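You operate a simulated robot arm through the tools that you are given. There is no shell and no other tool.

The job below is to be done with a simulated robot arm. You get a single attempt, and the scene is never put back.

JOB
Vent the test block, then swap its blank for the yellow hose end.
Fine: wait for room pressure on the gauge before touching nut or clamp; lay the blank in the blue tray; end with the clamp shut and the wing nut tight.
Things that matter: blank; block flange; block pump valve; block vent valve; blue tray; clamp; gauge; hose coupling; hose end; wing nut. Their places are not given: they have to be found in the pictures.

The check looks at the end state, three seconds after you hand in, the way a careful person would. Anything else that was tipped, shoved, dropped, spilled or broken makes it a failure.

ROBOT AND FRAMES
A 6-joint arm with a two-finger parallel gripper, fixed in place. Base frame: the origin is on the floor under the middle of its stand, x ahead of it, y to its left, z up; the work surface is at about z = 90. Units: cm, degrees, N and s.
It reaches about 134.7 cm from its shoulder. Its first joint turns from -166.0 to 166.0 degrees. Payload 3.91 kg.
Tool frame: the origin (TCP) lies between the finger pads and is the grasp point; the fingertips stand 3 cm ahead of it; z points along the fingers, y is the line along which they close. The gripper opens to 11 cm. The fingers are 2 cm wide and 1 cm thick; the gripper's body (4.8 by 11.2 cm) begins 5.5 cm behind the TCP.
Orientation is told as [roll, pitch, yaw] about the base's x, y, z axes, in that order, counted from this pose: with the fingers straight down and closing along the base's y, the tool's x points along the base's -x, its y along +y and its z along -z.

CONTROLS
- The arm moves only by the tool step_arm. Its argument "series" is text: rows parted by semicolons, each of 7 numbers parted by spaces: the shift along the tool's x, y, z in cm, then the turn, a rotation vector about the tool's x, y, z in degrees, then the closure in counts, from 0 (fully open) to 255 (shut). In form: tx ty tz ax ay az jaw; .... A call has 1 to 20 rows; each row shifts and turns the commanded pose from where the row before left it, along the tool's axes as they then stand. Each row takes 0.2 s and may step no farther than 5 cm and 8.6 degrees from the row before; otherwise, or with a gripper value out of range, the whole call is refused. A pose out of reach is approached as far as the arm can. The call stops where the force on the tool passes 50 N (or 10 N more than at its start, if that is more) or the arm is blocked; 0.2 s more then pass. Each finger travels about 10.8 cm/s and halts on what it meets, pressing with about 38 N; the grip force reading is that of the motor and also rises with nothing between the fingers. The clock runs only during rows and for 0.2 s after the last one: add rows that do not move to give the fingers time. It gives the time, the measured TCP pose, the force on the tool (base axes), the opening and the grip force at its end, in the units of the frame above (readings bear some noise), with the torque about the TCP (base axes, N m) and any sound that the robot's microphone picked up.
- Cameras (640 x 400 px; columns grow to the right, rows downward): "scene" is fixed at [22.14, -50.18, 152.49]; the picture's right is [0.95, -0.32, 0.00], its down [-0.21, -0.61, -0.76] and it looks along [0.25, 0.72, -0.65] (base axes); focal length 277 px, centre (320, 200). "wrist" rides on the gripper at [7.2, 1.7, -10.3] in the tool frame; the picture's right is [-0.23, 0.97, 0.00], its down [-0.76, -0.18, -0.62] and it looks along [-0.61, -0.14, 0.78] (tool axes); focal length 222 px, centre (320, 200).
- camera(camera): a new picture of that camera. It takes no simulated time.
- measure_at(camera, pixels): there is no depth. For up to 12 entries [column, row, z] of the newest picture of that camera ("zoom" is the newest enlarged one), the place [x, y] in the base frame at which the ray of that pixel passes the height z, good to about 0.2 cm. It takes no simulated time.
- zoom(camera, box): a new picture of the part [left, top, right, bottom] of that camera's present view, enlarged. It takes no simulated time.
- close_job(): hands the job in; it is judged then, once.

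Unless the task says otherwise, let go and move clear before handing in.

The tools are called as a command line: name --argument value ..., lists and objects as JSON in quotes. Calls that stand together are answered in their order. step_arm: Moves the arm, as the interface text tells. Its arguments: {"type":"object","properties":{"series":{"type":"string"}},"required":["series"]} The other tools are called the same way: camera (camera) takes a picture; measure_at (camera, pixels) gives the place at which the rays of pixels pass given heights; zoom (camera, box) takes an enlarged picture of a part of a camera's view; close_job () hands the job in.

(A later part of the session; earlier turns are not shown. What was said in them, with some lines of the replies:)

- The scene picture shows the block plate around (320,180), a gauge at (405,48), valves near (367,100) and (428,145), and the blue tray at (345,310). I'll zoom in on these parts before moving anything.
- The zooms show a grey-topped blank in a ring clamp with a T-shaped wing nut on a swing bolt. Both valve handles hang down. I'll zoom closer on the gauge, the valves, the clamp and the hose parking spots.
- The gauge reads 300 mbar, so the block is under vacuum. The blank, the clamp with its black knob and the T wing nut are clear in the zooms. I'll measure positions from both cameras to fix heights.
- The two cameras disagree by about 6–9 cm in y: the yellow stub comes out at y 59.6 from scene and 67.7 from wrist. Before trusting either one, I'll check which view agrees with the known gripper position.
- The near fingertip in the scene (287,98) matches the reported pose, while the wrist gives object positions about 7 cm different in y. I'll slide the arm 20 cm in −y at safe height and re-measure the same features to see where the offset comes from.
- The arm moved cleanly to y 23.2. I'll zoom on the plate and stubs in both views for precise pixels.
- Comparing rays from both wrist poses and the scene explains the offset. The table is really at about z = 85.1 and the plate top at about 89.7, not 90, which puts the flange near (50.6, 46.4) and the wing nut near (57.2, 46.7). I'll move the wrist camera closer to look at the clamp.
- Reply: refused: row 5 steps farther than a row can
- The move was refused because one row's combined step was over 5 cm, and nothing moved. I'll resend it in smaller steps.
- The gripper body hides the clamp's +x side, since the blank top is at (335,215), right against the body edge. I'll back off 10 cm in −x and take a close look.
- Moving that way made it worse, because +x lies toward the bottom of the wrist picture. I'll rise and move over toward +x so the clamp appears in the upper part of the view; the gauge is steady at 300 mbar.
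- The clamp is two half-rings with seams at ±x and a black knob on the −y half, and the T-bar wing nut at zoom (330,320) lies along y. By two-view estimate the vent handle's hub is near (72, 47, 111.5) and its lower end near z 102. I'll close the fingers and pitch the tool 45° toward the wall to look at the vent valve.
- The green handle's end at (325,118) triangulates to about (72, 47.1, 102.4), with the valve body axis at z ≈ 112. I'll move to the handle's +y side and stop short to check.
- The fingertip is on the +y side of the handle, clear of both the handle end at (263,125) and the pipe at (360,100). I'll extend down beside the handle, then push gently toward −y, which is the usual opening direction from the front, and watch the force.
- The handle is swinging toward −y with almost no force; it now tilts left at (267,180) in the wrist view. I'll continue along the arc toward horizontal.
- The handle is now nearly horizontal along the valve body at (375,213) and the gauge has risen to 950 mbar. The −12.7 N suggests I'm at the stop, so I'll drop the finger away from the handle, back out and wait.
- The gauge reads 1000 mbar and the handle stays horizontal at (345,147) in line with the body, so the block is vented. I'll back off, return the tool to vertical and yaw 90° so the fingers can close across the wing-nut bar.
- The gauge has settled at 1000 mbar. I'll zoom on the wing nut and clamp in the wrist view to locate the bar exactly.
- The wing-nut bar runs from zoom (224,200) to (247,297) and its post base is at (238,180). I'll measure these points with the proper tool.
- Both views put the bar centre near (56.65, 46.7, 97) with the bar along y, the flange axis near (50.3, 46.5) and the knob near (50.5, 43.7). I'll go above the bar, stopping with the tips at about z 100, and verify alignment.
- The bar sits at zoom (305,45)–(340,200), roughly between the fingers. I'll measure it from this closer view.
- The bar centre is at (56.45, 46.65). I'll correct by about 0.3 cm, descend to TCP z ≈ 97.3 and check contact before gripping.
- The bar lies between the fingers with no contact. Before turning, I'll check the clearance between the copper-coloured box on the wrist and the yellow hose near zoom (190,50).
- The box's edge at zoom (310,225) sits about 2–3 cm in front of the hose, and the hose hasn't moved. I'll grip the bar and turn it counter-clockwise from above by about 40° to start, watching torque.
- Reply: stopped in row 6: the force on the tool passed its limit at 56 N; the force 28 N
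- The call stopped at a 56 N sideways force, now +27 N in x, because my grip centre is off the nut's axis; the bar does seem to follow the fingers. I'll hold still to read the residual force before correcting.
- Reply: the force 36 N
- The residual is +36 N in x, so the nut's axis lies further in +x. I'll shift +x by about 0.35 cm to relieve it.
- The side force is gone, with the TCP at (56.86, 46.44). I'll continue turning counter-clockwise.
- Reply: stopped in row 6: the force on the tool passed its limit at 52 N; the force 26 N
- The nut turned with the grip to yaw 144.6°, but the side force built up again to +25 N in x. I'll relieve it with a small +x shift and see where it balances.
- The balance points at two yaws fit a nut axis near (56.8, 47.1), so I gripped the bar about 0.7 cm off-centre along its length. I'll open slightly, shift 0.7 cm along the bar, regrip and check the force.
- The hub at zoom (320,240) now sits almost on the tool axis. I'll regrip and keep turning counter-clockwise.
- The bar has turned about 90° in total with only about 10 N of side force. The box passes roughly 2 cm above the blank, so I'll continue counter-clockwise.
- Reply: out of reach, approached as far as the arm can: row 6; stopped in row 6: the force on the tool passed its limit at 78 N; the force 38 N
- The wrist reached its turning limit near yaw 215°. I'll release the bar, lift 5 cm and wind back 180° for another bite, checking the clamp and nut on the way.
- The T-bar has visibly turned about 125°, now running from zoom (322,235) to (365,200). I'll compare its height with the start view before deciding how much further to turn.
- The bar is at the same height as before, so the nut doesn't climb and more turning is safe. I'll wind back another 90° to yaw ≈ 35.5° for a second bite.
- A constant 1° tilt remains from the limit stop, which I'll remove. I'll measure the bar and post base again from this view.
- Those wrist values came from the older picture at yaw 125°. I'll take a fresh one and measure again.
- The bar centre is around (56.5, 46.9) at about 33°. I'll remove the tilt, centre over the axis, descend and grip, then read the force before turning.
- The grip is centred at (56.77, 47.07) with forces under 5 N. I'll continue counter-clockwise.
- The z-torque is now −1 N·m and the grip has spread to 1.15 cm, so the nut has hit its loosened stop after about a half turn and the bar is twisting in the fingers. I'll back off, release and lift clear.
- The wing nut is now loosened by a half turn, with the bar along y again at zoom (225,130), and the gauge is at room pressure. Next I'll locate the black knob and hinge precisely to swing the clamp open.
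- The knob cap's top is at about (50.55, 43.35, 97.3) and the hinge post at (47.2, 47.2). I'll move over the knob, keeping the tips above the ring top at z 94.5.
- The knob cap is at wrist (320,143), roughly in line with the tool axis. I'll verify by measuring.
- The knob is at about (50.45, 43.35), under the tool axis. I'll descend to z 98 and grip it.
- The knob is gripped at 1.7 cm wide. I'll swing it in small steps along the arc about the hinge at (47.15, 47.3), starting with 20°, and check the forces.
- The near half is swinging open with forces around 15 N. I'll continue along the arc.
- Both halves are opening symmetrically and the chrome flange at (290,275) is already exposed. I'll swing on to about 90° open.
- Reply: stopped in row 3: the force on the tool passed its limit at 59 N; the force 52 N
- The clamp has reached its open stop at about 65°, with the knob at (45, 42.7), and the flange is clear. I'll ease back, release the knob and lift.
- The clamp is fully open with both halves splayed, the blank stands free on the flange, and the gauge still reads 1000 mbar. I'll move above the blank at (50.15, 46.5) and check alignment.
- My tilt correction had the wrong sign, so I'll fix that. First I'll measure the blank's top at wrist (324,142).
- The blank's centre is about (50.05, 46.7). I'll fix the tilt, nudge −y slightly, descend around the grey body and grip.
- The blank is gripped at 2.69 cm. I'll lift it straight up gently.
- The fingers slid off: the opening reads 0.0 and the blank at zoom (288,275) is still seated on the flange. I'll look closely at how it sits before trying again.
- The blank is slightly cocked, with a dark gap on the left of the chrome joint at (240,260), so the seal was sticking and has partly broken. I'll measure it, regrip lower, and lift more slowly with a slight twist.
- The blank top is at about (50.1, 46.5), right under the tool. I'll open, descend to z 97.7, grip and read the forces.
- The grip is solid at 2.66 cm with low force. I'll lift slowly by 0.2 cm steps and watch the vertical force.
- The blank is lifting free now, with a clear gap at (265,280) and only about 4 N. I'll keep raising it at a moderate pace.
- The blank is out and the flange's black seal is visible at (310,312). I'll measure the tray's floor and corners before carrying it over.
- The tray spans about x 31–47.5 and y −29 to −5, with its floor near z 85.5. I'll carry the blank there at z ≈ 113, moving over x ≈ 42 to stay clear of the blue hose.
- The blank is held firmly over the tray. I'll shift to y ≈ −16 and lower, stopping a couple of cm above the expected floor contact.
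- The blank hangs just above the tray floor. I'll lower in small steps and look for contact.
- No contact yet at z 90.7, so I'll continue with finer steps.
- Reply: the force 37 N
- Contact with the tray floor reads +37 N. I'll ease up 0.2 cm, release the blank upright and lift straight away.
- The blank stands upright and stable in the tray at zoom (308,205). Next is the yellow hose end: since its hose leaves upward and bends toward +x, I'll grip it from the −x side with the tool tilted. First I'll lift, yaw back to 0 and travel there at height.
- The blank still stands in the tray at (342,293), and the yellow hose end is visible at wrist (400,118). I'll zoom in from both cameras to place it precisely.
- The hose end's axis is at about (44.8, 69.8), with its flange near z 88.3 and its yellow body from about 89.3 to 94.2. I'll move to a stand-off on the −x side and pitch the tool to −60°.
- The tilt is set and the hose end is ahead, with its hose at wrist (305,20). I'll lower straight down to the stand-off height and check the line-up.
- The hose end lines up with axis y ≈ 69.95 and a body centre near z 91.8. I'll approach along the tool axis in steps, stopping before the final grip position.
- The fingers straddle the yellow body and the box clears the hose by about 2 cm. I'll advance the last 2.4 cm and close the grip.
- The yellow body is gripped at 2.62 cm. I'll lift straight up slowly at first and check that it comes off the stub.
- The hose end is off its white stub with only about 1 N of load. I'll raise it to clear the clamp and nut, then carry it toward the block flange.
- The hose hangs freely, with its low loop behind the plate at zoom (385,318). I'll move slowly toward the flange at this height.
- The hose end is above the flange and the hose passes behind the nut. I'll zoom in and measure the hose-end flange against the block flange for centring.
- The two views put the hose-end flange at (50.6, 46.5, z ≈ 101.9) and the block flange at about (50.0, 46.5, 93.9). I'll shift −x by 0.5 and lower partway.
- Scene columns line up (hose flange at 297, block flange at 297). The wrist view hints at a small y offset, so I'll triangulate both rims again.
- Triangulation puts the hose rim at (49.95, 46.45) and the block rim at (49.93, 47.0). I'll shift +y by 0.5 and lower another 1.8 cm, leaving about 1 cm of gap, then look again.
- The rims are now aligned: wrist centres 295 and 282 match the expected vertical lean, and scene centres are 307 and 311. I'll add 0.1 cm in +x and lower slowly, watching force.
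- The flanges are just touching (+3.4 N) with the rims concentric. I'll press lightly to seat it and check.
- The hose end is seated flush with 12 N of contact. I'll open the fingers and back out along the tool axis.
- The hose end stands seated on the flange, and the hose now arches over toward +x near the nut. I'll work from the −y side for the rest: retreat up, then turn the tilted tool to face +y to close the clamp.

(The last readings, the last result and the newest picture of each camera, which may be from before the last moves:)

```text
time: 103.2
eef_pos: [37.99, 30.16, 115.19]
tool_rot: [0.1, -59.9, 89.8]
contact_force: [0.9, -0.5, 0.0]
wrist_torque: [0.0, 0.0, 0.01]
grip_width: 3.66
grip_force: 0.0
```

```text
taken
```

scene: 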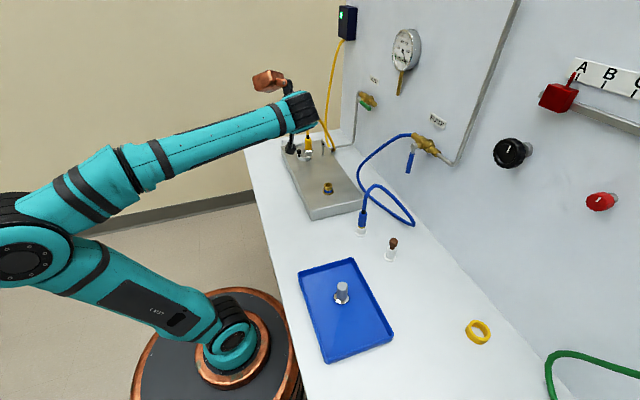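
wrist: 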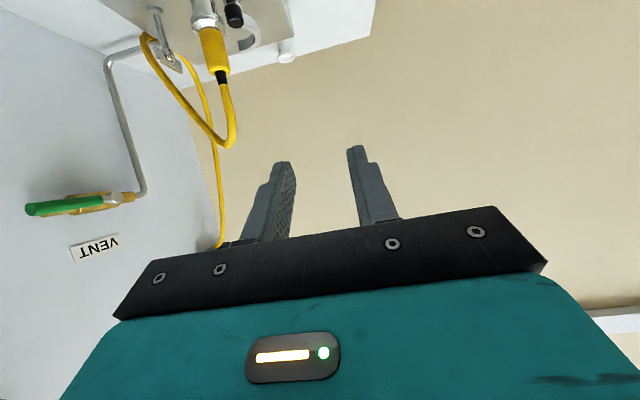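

The tool now faces +y, tilted 60°. I'll move to a stand-off in front of the knob at (45, 42.7) and check the view.

step_arm --series "2.48 -1.74 2.75 0 0 0 170; 2.48 -1.74 2.75 0 0 0 170; 2.48 -1.74 2.75 0 0 0 170; 2.48 -1.74 2.75 0 0 0 170; 0 0 0 0 0 0 170"

camera --camera "wrist"

zoom --camera "wrist" --box '[220, 60, 400, 200]'

zoom --camera "scene" --box '[275, 100, 345, 170]'

```text
time: 104.4
eef_pos: [44.85, 34.71, 101.35]
tool_rot: [0.2, -59.8, 89.7]
contact_force: [-0.2, 0.3, 0.0]
wrist_torque: [0.02, 0.03, 0.01]
grip_width: 3.65
grip_force: 0.2
```

```text
taken
```

wrist: 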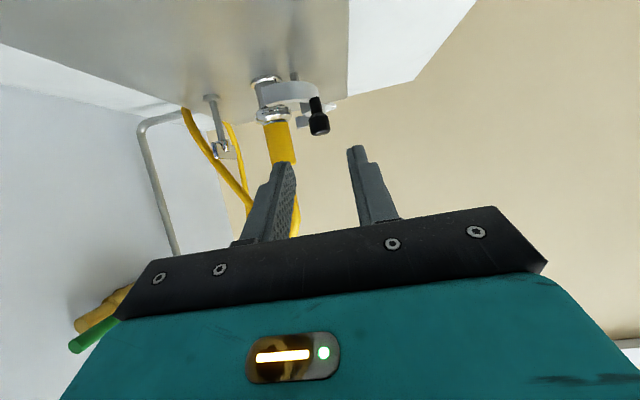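

```text
2.86 times, centred on (310, 130) of wrist
```

zoom: 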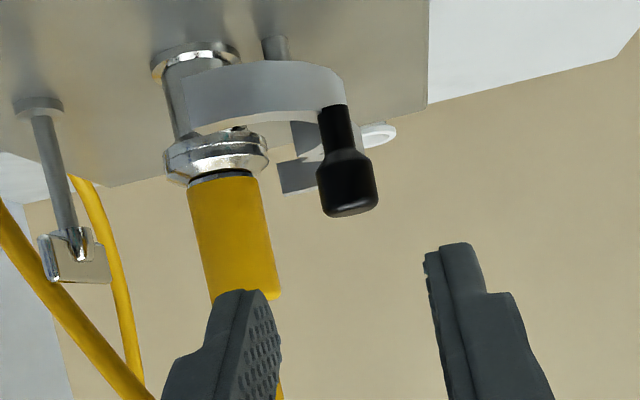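

```text
5.71 times, centred on (310, 135) of scene
```

zoom: 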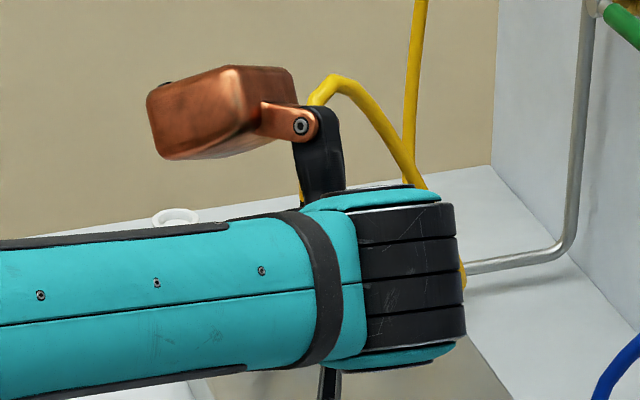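

The wrist view shows the knob at zoom (347,185), triangulating to (44.8, 42.7, 96.5), in line with the tool. I'll advance along the tool axis and grip it.

step_arm --series "0.1 0 2.5 0 0 0 170; 0.1 0 2.5 0 0 0 170; 0 0 1.9 0 0 0 170; 0 0 0 0 0 0 170"

camera --camera "wrist"

zoom --camera "wrist" --box '[220, 60, 400, 200]'

```text
time: 105.4
eef_pos: [44.77, 40.48, 97.56]
tool_rot: [0.2, -59.9, 89.7]
contact_force: [0.1, -0.3, 0.5]
wrist_torque: [-0.02, 0.02, 0.01]
grip_width: 3.65
grip_force: 0.1
```

```text
taken
```

wrist: 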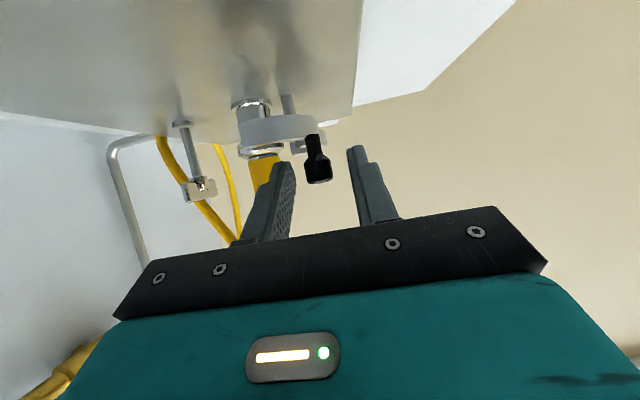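

```text
2.86 times, centred on (310, 130) of wrist
```

zoom: 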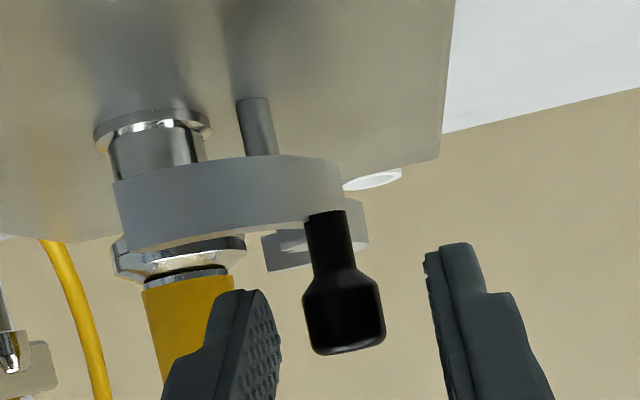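

The knob sits between the fingertips. I'll advance another 0.5 cm for a fuller grip and close.

step_arm --series "0 0 0.5 0 0 0 170; 0 0 0 0 0 0 210; 0 0 0 0 0 0 255; 0 0 0 0 0 0 255"

zoom --camera "wrist" --box '[220, 60, 400, 200]'

```text
time: 106.4
eef_pos: [44.88, 40.91, 97.18]
tool_rot: [0.2, -59.9, 89.6]
contact_force: [10.9, 4.0, 2.3]
wrist_torque: [0.15, -0.11, -0.28]
grip_width: 1.71
grip_force: 44.3
```

```text
2.86 times, centred on (310, 130) of wrist
```

zoom: 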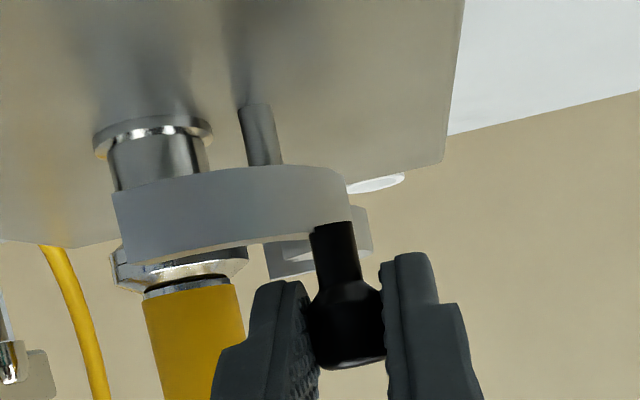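

The knob is gripped at 1.71 cm. I'll swing it back along the same arc, first about 40°, and check the forces and the hose end.

step_arm --series "0.085 -0.5 -0.147 0 0 0 255; 0.058 -0.415 -0.1 0 0 0 255; 0.058 -0.415 -0.1 0 0 0 255; 0.018 -0.43 -0.03 0 0 0 255; 0.018 -0.43 -0.03 0 0 0 255; -0.018 -0.43 0.03 0 0 0 255; -0.018 -0.43 0.03 0 0 0 255; 0 0 0 0 0 0 255"

camera --camera "wrist"

zoom --camera "wrist" --box '[220, 60, 400, 200]'

```text
time: 108.2
eef_pos: [47.96, 40.49, 97.14]
tool_rot: [0.2, -60.0, 89.7]
contact_force: [-2.2, 0.0, 7.4]
wrist_torque: [0.14, 0.03, 0.06]
grip_width: 1.69
grip_force: 44.9
```

```text
taken
```

wrist: 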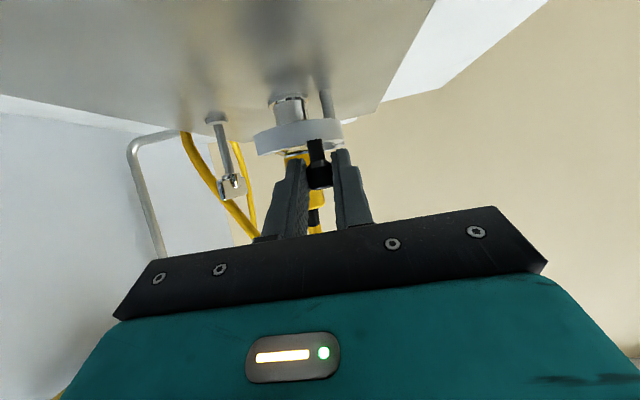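

```text
2.86 times, centred on (310, 130) of wrist
```

zoom: 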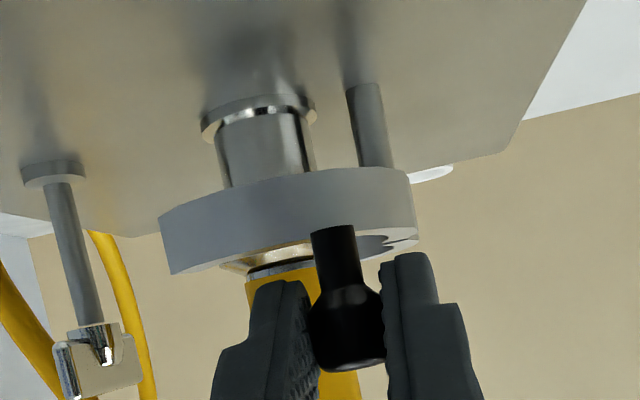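

The clamp half is swinging in smoothly with forces under 8 N. I'll continue the arc to the closed position.

step_arm --series "-0.058 -0.415 0.1 0 0 0 255; -0.058 -0.415 0.1 0 0 0 255; -0.09 -0.39 0.156 0 0 0 255; -0.09 -0.39 0.156 0 0 0 255; -0.12 -0.35 0.21 0 0 0 255; -0.12 -0.35 0.21 0 0 0 255; 0 0 0 0 0 0 255"

camera --camera "wrist"

zoom --camera "wrist" --box '[220, 60, 400, 200]'

```text
time: 109.8
eef_pos: [50.17, 41.46, 96.95]
tool_rot: [0.2, -59.8, 89.8]
contact_force: [-6.3, 2.0, 7.4]
wrist_torque: [0.19, 0.08, 0.31]
grip_width: 1.67
grip_force: 45.2
```

```text
taken
```

wrist: 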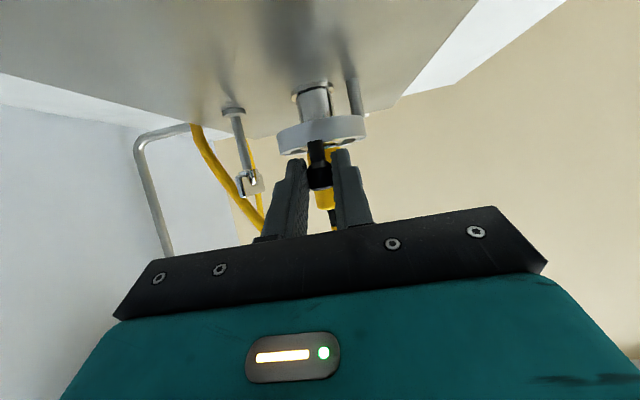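

```text
2.86 times, centred on (310, 130) of wrist
```

zoom: 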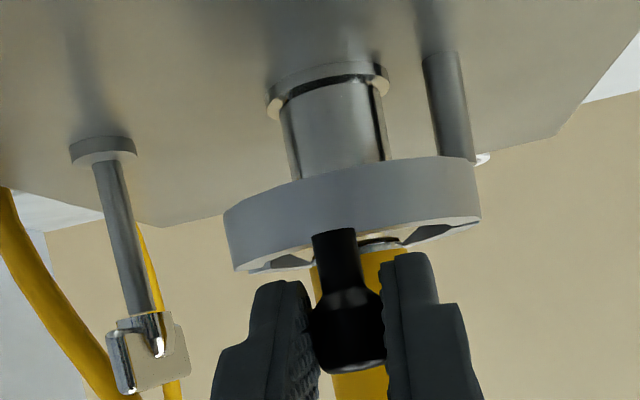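

The ring is nearly closed around the flanges. I'll nudge a little further until it reaches its stop.

step_arm --series "-0.05 -0.14 0.1 0 0 0 255; -0.06 -0.13 0.11 0 0 0 255; -0.06 -0.12 0.11 0 0 0 255; 0 0 0 0 0 0 255"

zoom --camera "wrist" --box '[240, 60, 420, 200]'

```text
time: 110.8
eef_pos: [50.56, 41.9, 97.08]
tool_rot: [0.3, -59.9, 89.8]
contact_force: [-30.7, -33.4, 1.0]
wrist_torque: [-0.34, 0.32, 0.65]
grip_width: 1.73
grip_force: 44.5
```

```text
2.86 times, centred on (330, 130) of wrist
```

zoom: 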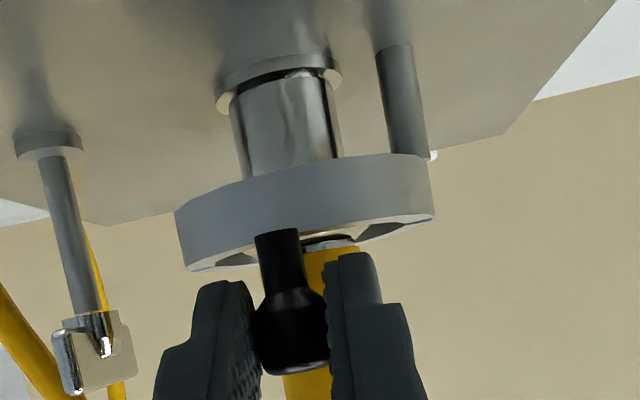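

The forces rose to about 45 N against the motion, so the clamp is at its closed stop. I'll ease off, release the knob and back straight out.

step_arm --series "0.08 0.25 -0.15 0 0 0 255; 0 0 0 0 0 0 200; 0 0 0 0 0 0 180; 0 0 0 0 0 0 175; 0 0 -2 0 0 0 175; 0 0 -3 0 0 0 175; 0 0 -3 0 0 0 175; 0 0 0 0 0 0 175"

camera --camera "wrist"

zoom --camera "wrist" --box '[220, 60, 400, 200]'

```text
time: 112.6
eef_pos: [50.25, 34.82, 101.07]
tool_rot: [0.2, -59.9, 89.6]
contact_force: [0.6, 0.0, -0.9]
wrist_torque: [0.0, -0.01, 0.05]
grip_width: 3.44
grip_force: 0.0
```

```text
taken
```

wrist: 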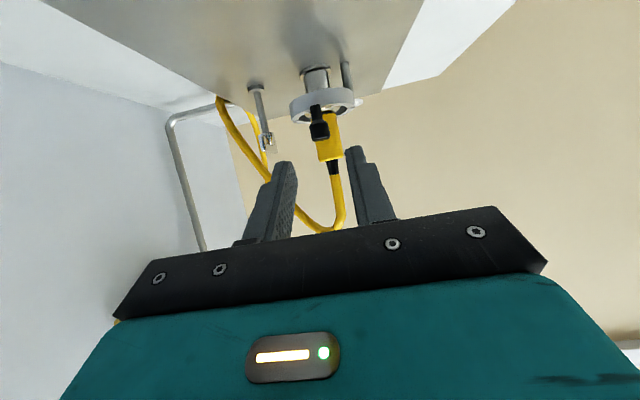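

```text
2.86 times, centred on (310, 130) of wrist
```

zoom: 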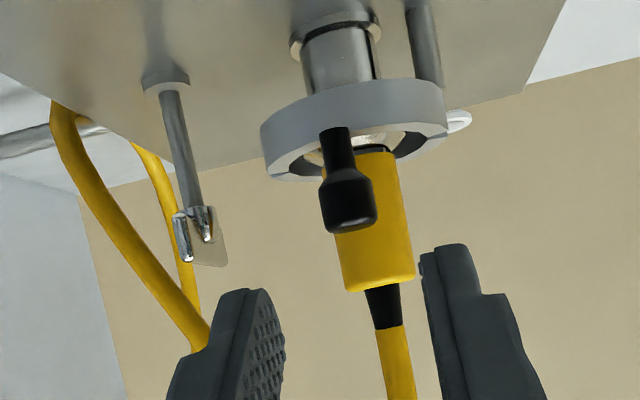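

The clamp is shut around both flanges at zoom (355,120), with the hose end centred. The hose now arches above the wing nut, so instead of gripping from above I'll close the fingers and push the bar clockwise from the −y side. First I'll move to a stand-off.

step_arm --series "0 -4.33 0 0 0 0 255; 0 -4.33 0 0 0 0 255; 0 0 0 0 0 0 255; -0.25 0 2.2 0 0 0 255; -0.25 0 2.2 0 0 0 255; 0 0 0 0 0 0 255"

camera --camera "wrist"

zoom --camera "wrist" --box '[240, 60, 440, 200]'

camera --camera "scene"

```text
time: 114.0
eef_pos: [59.0, 39.09, 99.48]
tool_rot: [0.2, -59.9, 89.6]
contact_force: [-0.8, -0.3, -0.3]
wrist_torque: [0.0, 0.02, 0.02]
grip_width: 0.01
grip_force: 37.7
```

```text
taken
```

wrist: 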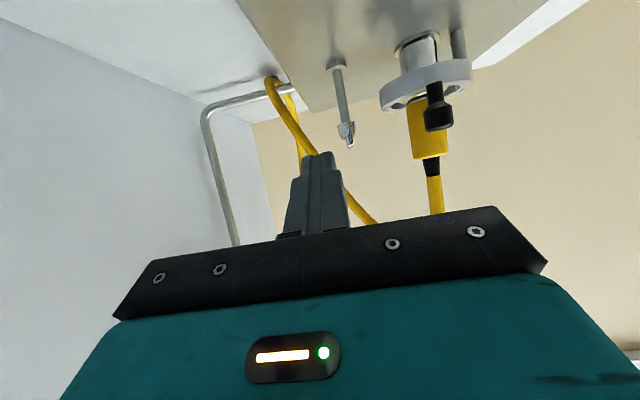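

```text
2.86 times, centred on (340, 130) of wrist
```

zoom: 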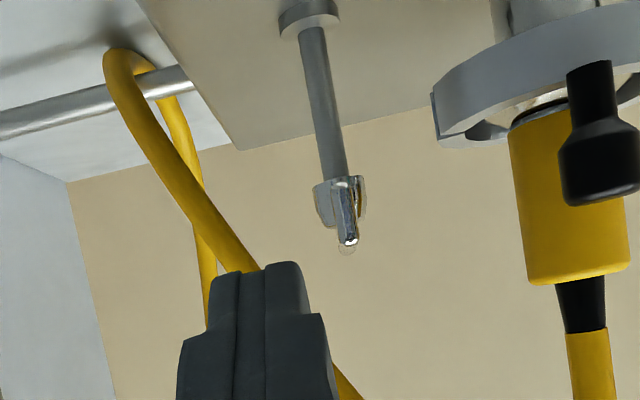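

```text
taken
```

scene: 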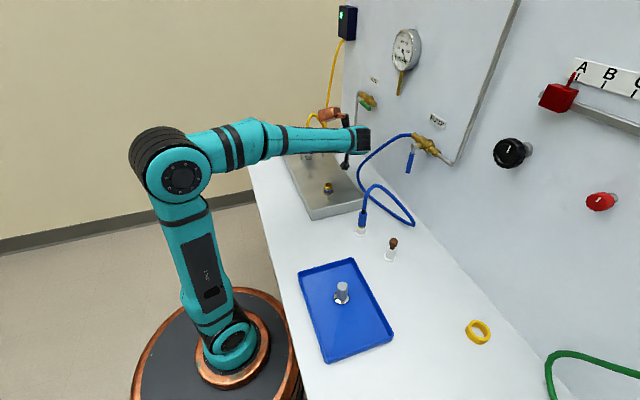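

The bar is seen end-on at zoom (348,212), at (56.6, 45, z ≈ 96.2), still along y. I'll advance the closed tips to the bar's +x side and push its near end toward −x, the tightening direction.

step_arm --series "-0.33 0 2.1 0 0 0 255; -0.32 0 2.0 0 0 0 255; 0 0 0 0 0 0 255; 0 0.4 0 0 0 0 255; 0 0.4 0 0 0 0 255; 0 0.4 0 0 0 0 255; 0 0.4 0 0 0 0 255; 0 0 0 0 0 0 255"

camera --camera "wrist"

zoom --camera "wrist" --box '[240, 80, 420, 220]'

```text
time: 115.8
eef_pos: [57.49, 42.71, 97.81]
tool_rot: [0.2, -59.9, 89.8]
contact_force: [1.3, -0.5, 1.5]
wrist_torque: [0.03, -0.01, -0.05]
grip_width: 0.01
grip_force: 37.6
```

```text
taken
```

wrist: 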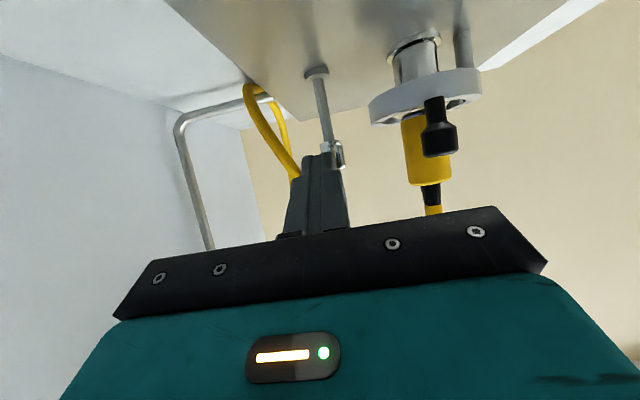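

```text
2.86 times, centred on (330, 150) of wrist
```

zoom: 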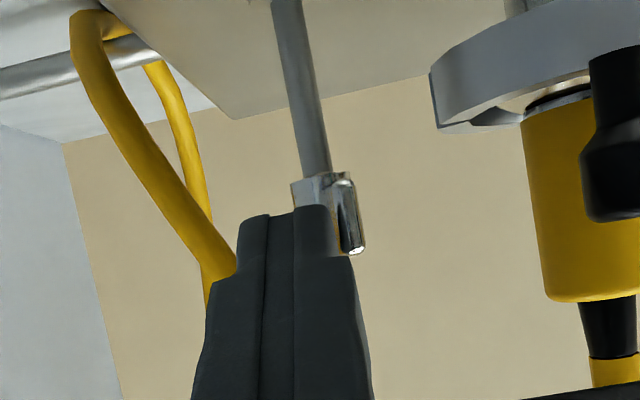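

The tip is beside the bar's near end with light contact. I'll advance 0.4 cm further along y for more overlap and keep pushing toward −x.

step_arm --series "0 -0.2 0 0 0 0 255; -0.2 0 0.35 0 0 0 255; 0 0.3 0 0 0 0 255; 0 0.35 0 0 0 0 255; 0 0.35 0 0 0 0 255; 0 0 0 0 0 0 255"

camera --camera "wrist"

zoom --camera "wrist" --box '[240, 80, 420, 220]'

```text
time: 117.2
eef_pos: [56.67, 43.11, 97.84]
tool_rot: [0.1, -59.9, 89.6]
contact_force: [2.3, -1.1, 4.6]
wrist_torque: [0.12, 0.0, -0.08]
grip_width: 0.01
grip_force: 38.0
```

```text
taken
```

wrist: 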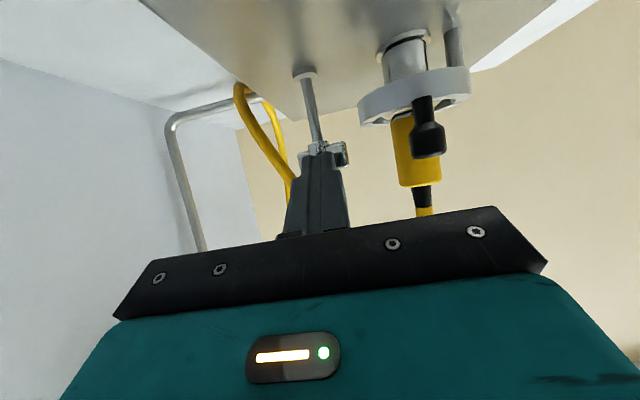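

```text
2.86 times, centred on (330, 150) of wrist
```

zoom: 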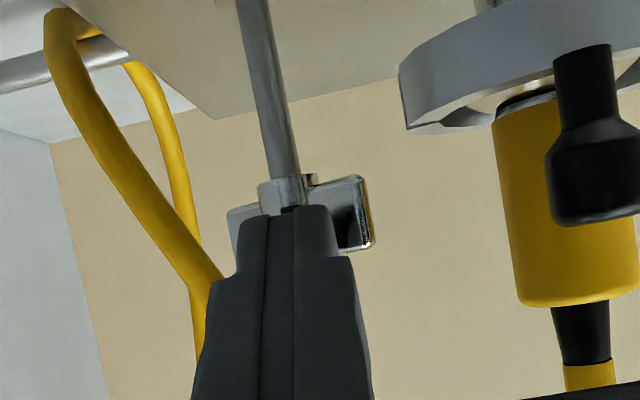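

The bar is turning clockwise, and its near end is now toward −x at zoom (355,210). I'll keep following it around.

step_arm --series "-0.05 0.3 0.09 0 0 0 255; -0.06 0.3 0.1 0 0 0 255; -0.06 0.35 0.1 0 0 0 255; -0.05 0.35 0.09 0 0 0 255; 0 0.35 0 0 0 0 255; 0 0 0 0 0 0 255"

camera --camera "wrist"

zoom --camera "wrist" --box '[240, 80, 420, 220]'

```text
time: 118.6
eef_pos: [54.92, 43.65, 97.83]
tool_rot: [0.1, -59.9, 89.6]
contact_force: [0.2, 0.3, 0.0]
wrist_torque: [0.0, 0.04, -0.03]
grip_width: 0.0
grip_force: 37.7
```

```text
taken
```

wrist: 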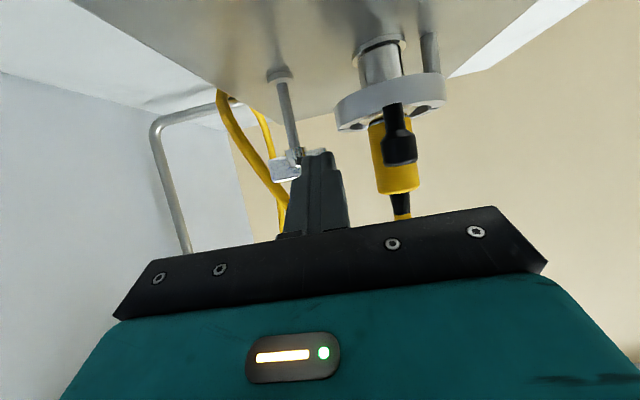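

```text
2.86 times, centred on (330, 150) of wrist
```

zoom: 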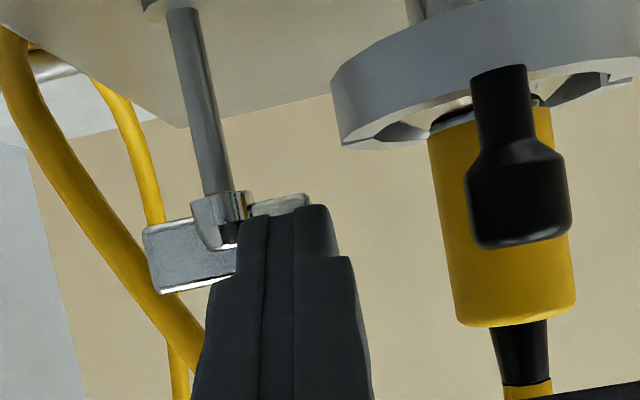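

The bar is nearly along x with its near end now on the −x side in front of the tip. I'll shift slightly −x and push that end toward +y with the tip.

step_arm --series "0 0.25 0 0 0 0 255; -0.15 0 0.26 0 0 0 255; -0.15 0 0.26 0 0 0 255; -0.15 0 0.26 0 0 0 255; -0.15 0 0.26 0 0 0 255; 0 0 0 0 0 0 255"

camera --camera "wrist"

zoom --camera "wrist" --box '[240, 80, 420, 220]'

```text
time: 120.0
eef_pos: [54.76, 44.81, 97.68]
tool_rot: [0.2, -59.8, 89.7]
contact_force: [-0.4, -2.4, 0.7]
wrist_torque: [0.04, 0.03, -0.01]
grip_width: 0.01
grip_force: 37.7
```

```text
taken
```

wrist: 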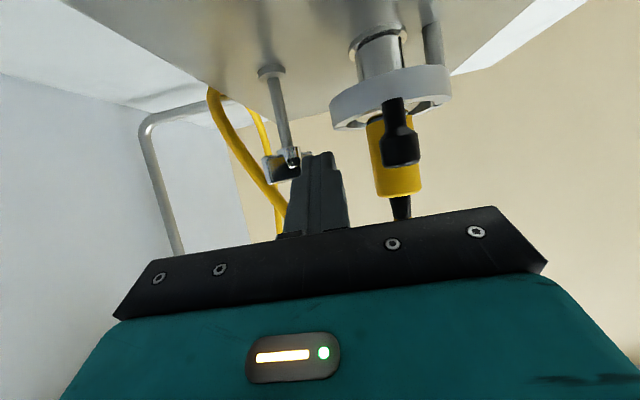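

```text
2.86 times, centred on (330, 150) of wrist
```

zoom: 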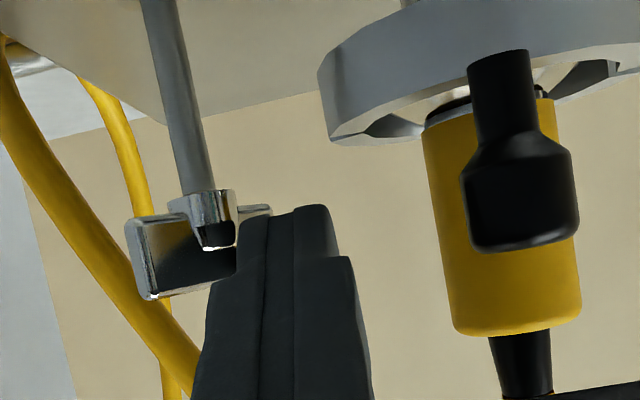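

The bar has passed 90°: its +x end at zoom (150,255) is now nearer the camera. I'll continue pushing +y, then press sideways toward +x to bring it back along y.

step_arm --series "-0.15 0 0.26 0 0 0 255; -0.15 0 0.26 0 0 0 255; -0.15 0 0.26 0 0 0 255; 0 -0.2 0 0 0 0 255; 0 -0.2 0 0 0 0 255; 0 0 0 0 0 0 255"

camera --camera "wrist"

zoom --camera "wrist" --box '[240, 80, 420, 220]'

```text
time: 121.4
eef_pos: [55.15, 45.66, 97.71]
tool_rot: [0.1, -59.9, 89.7]
contact_force: [-2.1, 1.3, 0.8]
wrist_torque: [0.03, 0.03, 0.08]
grip_width: 0.0
grip_force: 37.8
```

```text
taken
```

wrist: 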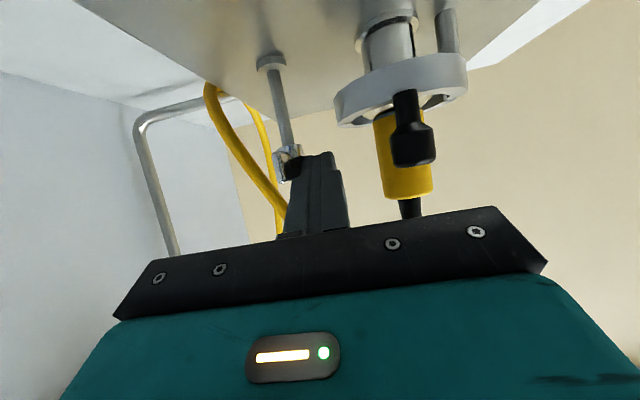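

```text
2.86 times, centred on (330, 150) of wrist
```

zoom: 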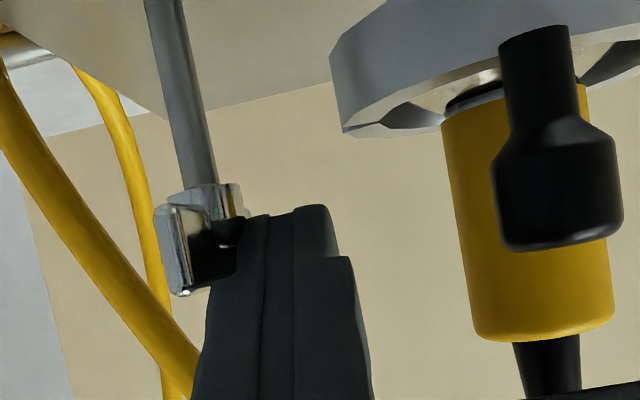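

The bar is at about 155° with light forces. I'll press a little more toward +x, then switch to straddling the bar for the final tightening twist.

step_arm --series "0 -0.12 0 0 0 0 255; 0 -0.1 0 0 0 0 255; 0 0 0 0 0 0 255"

camera --camera "wrist"

zoom --camera "wrist" --box '[240, 80, 420, 220]'

```text
time: 122.2
eef_pos: [55.2, 45.76, 97.58]
tool_rot: [0.3, -59.9, 89.6]
contact_force: [-21.5, -0.7, -10.8]
wrist_torque: [-0.25, 0.25, 0.29]
grip_width: 0.0
grip_force: 37.7
```

```text
taken
```

wrist: 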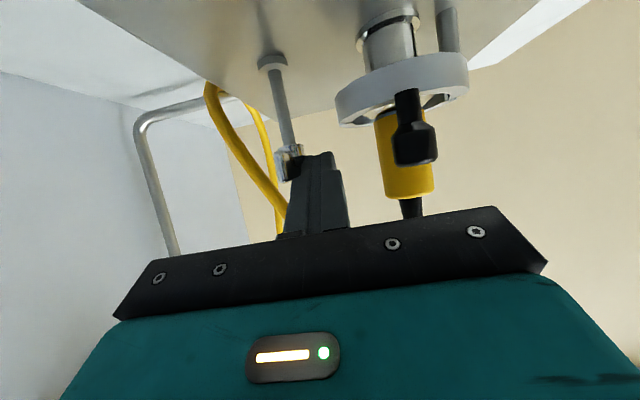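

```text
2.86 times, centred on (330, 150) of wrist
```

zoom: 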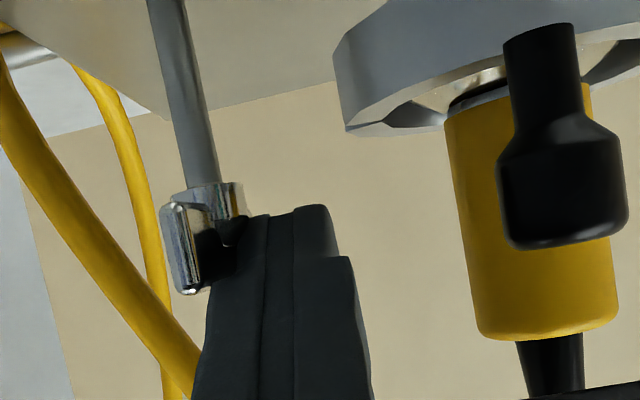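

The −21 N means the finger's side is touching the nut's hub, with the bar at about 160°. I'll retreat, go around to the +x side of the near end and push it toward −x, which also tightens.

step_arm --series "0 0.3 0 0 0 0 255; 0 0 -2.5 0 0 0 255; 0 0 -2.5 0 0 0 255; 0 -2 0 0 0 0 255; 0 -2 0 0 0 0 255; 0 0 0 0 0 0 255; 0.5 0 1.3 0 0 0 255; 0.47 0 1.2 0 0 0 255; 0 0 0 0 0 0 255"

camera --camera "wrist"

zoom --camera "wrist" --box '[240, 80, 420, 220]'

```text
time: 124.2
eef_pos: [59.25, 42.78, 98.29]
tool_rot: [0.2, -60.0, 89.6]
contact_force: [0.1, 0.4, 0.7]
wrist_torque: [0.0, -0.02, 0.01]
grip_width: 0.0
grip_force: 37.6
```

```text
taken
```

wrist: 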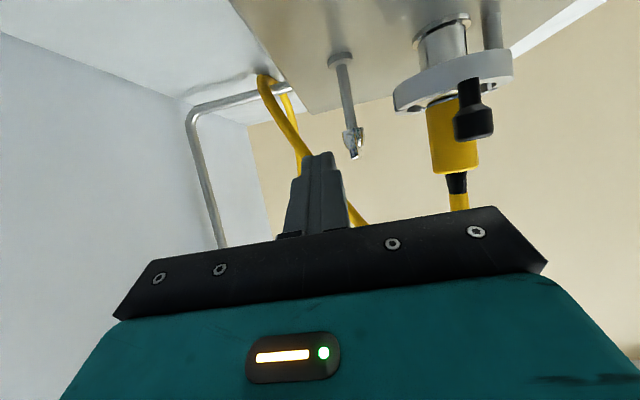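

```text
2.86 times, centred on (330, 150) of wrist
```

zoom: 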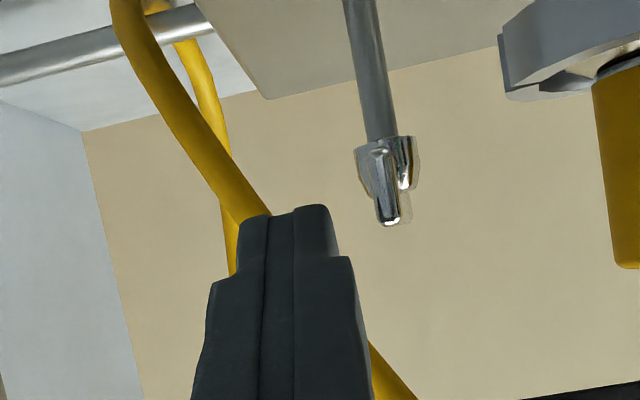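

The bar's near end is at zoom (388,215), nearly along y. I'll overlap it by another 0.4 cm and push toward −x in small steps.

step_arm --series "-0.2 0 0.38 0 0 0 255; 0 0.3 0 0 0 0 255; 0 0.3 0 0 0 0 255; 0 0.25 0 0 0 0 255; 0 0.2 0 0 0 0 255; 0 0 0 0 0 0 255"

zoom --camera "wrist" --box '[240, 80, 420, 220]'

```text
time: 125.6
eef_pos: [58.08, 43.43, 98.26]
tool_rot: [0.2, -59.9, 89.7]
contact_force: [0.9, 0.1, 0.5]
wrist_torque: [0.02, -0.01, -0.02]
grip_width: 0.01
grip_force: 37.3
```

```text
2.86 times, centred on (330, 150) of wrist
```

zoom: 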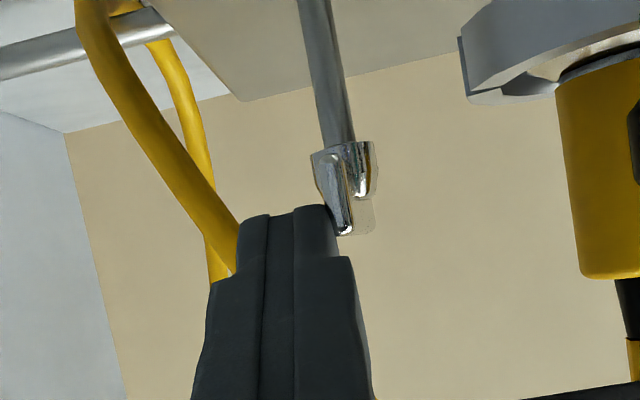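

step_arm --series "0 0.2 0 0 0 0 255; 0 0.2 0 0 0 0 255; 0 0 0 0 0 0 255"

zoom --camera "wrist" --box '[240, 80, 420, 220]'

```text
time: 126.4
eef_pos: [57.78, 43.45, 98.27]
tool_rot: [0.2, -60.0, 89.6]
contact_force: [21.7, 4.7, 2.3]
wrist_torque: [0.12, -0.35, -0.44]
grip_width: 0.0
grip_force: 37.3
```

```text
2.86 times, centred on (330, 150) of wrist
```

zoom: 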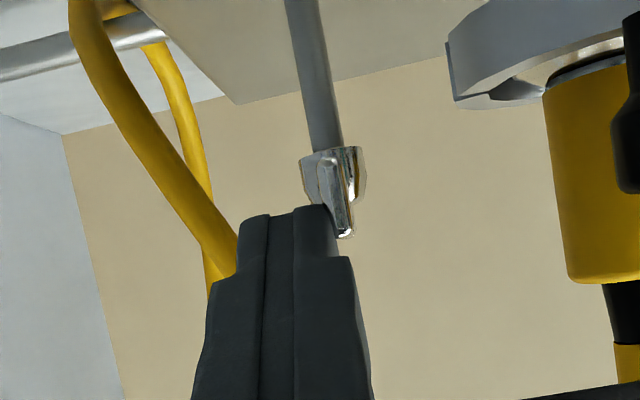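

The bar is end-on again and the force rose to +22 N, suggesting the tight stop. I'll press slightly more to confirm that it no longer turns.

step_arm --series "0 0.12 0 0 0 0 255; 0 0.05 0 0 0 0 255; 0 0 0 0 0 0 255"

zoom --camera "wrist" --box '[240, 80, 420, 220]'

```text
time: 127.1
eef_pos: [57.89, 43.44, 98.26]
tool_rot: [-0.1, -59.9, 89.6]
contact_force: [33.3, -6.4, -2.3]
wrist_torque: [-0.17, -0.59, -0.56]
grip_width: 0.0
grip_force: 37.7
stopped in row 3: the force on the tool passed its limit at 52 N (the readings are from after the stop); the commanded pose is now the measured one
```

```text
2.86 times, centred on (330, 150) of wrist
```

zoom: 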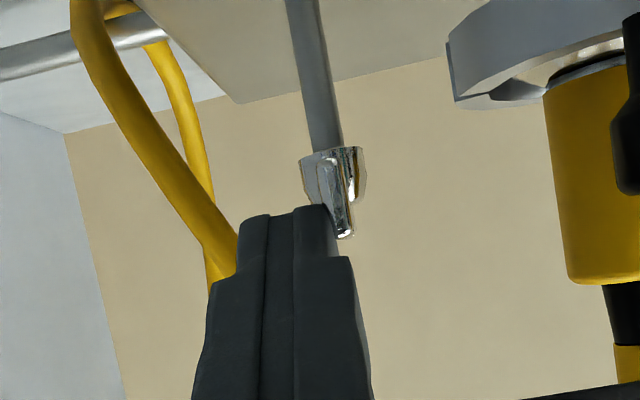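

The push stopped at 52 N with the bar unmoved, about 0.6 N·m on the nut, so it is at the tight stop. I'll back off and move away to inspect everything.

step_arm --series "0 -0.4 0 0 0 0 255; 0 0 -2 0 0 0 255; 0 0 -4 0 0 0 255; 0 0 -4 0 0 0 255; -2.2 2 -1.3 0 0 0 255; -2.6 2 -1.5 0 0 0 255; -2.6 2 -1.5 0 0 0 255; -2.6 2 -1.5 0 0 0 255; 0 3 0 0 0 0 255; 0 3 0 0 0 0 255; 0 3 0 0 0 0 255; 0 0 0 0 0 0 255"

camera --camera "scene"

camera --camera "wrist"

zoom --camera "scene" --box '[280, 100, 350, 170]'

```text
time: 129.7
eef_pos: [40.8, 34.94, 114.66]
tool_rot: [0.0, -59.8, 89.8]
contact_force: [-0.2, 0.6, 0.0]
wrist_torque: [-0.04, 0.0, 0.01]
grip_width: 0.05
grip_force: 37.5
```

```text
taken
```

scene: 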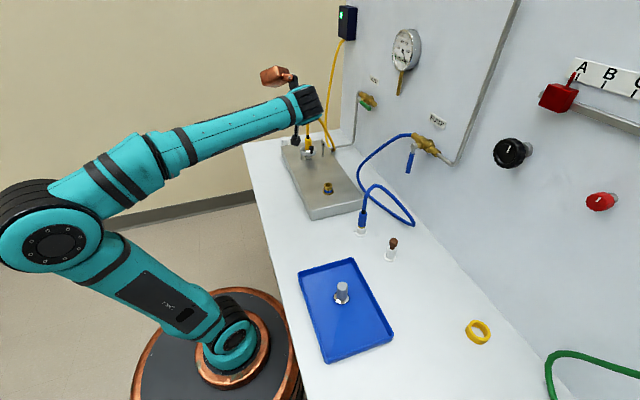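

```text
taken
```

wrist: 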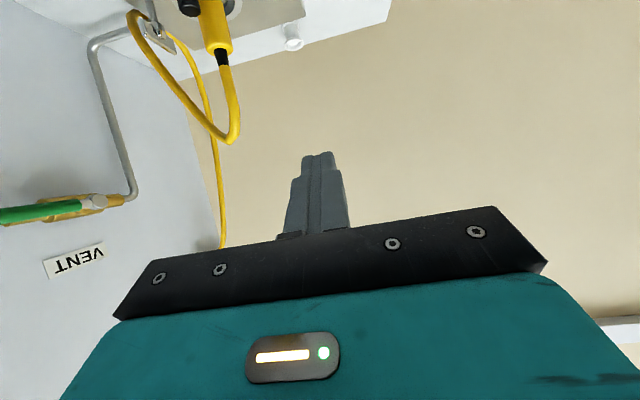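

```text
5.71 times, centred on (315, 135) of scene
```

zoom: 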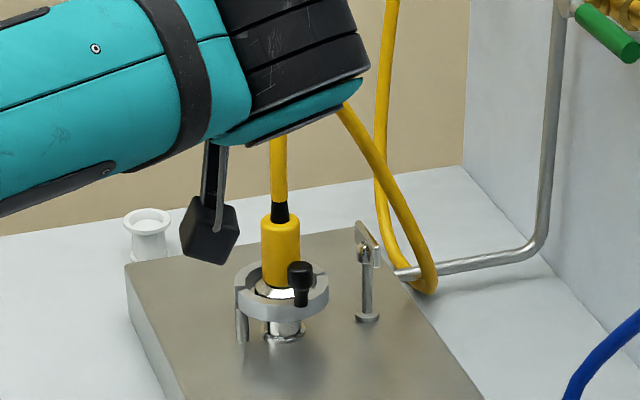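

The hose end is clamped and the bar is back along y. I'll zoom to compare clamp and nut with their original tight state, and check the gauge, the valves and the tray.

zoom --camera "scene" --box '[290, 130, 340, 170]'

zoom --camera "scene" --box '[300, 138, 324, 162]'

zoom --camera "scene" --box '[385, 20, 430, 80]'

zoom --camera "scene" --box '[345, 70, 395, 130]'

zoom --camera "scene" --box '[290, 170, 430, 370]'

```text
10.00 times, centred on (315, 150) of scene
```

zoom: 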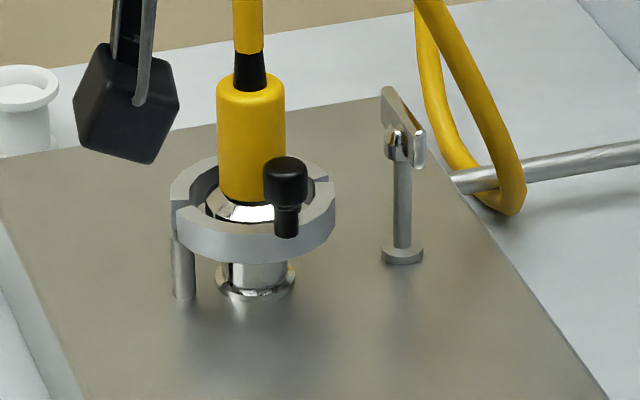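

```text
16.00 times, centred on (312, 150) of scene
```

zoom: 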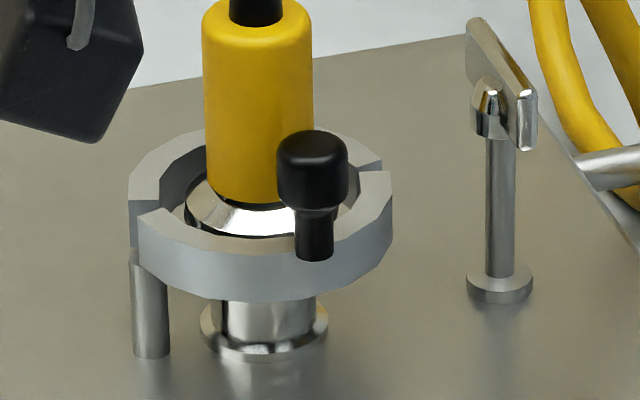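

```text
6.67 times, centred on (408, 50) of scene
```

zoom: 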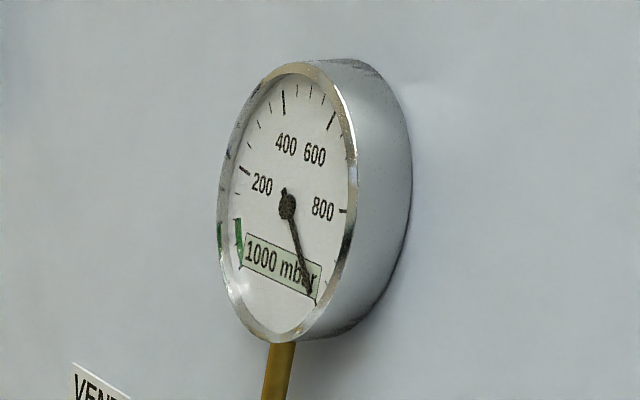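

```text
6.67 times, centred on (370, 100) of scene
```

zoom: 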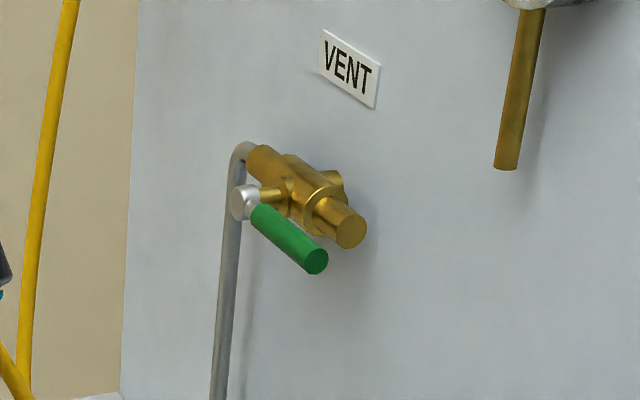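

```text
2.00 times, centred on (360, 270) of scene
```

zoom: 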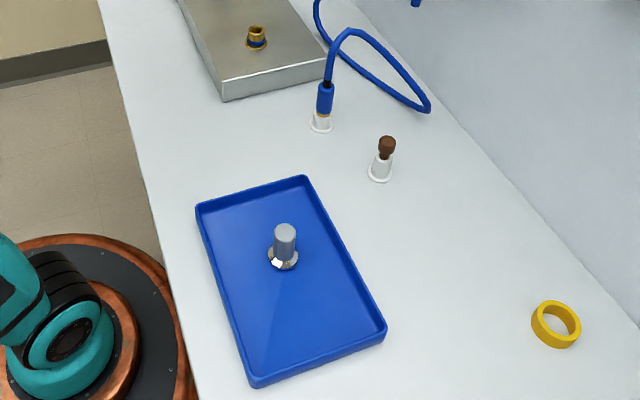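

The clamp ring, knob and seams match the original closed picture, and the bar is against its stop. The gauge reads 1000 mbar, the vent handle lies along its body, and the blank stands in the tray with everything else in place. I'll move the arm well clear before handing in.

step_arm --series "2 0 -3.46 0 0 0 200; 2 0 -3.46 0 0 0 150; 2 0 -3.46 0 0 0 150; 2 0 -3.46 0 0 0 150; -2.6 0 -1.5 0 0 0 150; -2.6 0 -1.5 0 0 0 150; 0 0 0 0 0 0 150; 0 0 0 0 0 0 150"

camera --camera "scene"

zoom --camera "scene" --box '[270, 90, 350, 170]'

```text
time: 131.5
eef_pos: [40.92, 18.56, 121.01]
tool_rot: [-0.1, -60.0, 89.9]
contact_force: [0.4, 0.7, 0.1]
wrist_torque: [-0.03, -0.01, 0.0]
grip_width: 4.52
grip_force: 0.1
```

```text
taken
```

scene: 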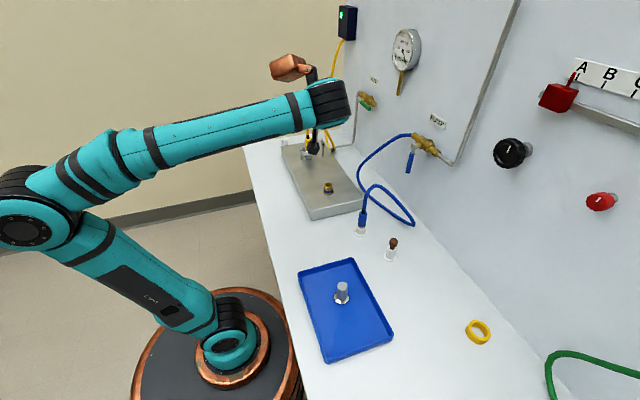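

```text
5.00 times, centred on (310, 130) of scene
```

zoom: 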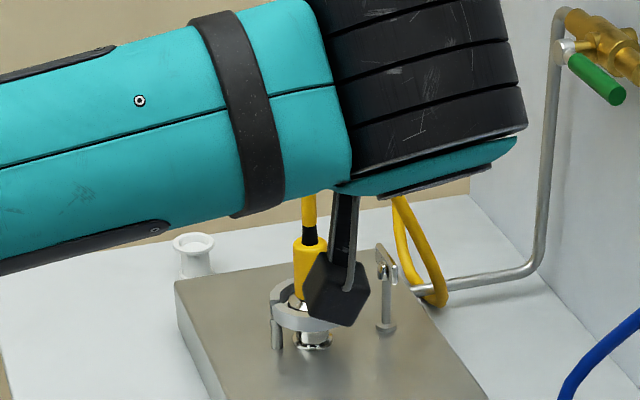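

The arm is clear, and nothing else has moved in the final pictures. The hose end is clamped, the nut is at its stop, the blank is in the tray and the gauge is at 1000 mbar, so I'm handing the job in.

close_job

```text
The job is handed in.
```

The block is vented and its blank has been swapped for the yellow hose end. I've handed the job in; no verdict has come back yet.

- **Venting:** I turned the vent handle to horizontal, and the gauge went from 300 to 1000 mbar and stayed there before I touched the nut or clamp. I left the vent valve open. The pump valve was not touched.
- **Blank:** It stands upright in the blue tray. On the first lift the fingers slid off because it was stuck on the flange, which left it slightly tilted; it came free on the second try.
- **Hose end:** It sits flush on the block flange with the clamp shut around it. In the final zoom the clamp looks the same as in the starting picture.
- **Wing nut:** I loosened it by half a turn, up to its stop. The hose now arches above the nut, so I tightened it by pushing the bar around with closed fingers. It stopped turning under about 52 N.
- **Surroundings:** Nothing else looked moved in the final pictures, and the arm is clear of the block.
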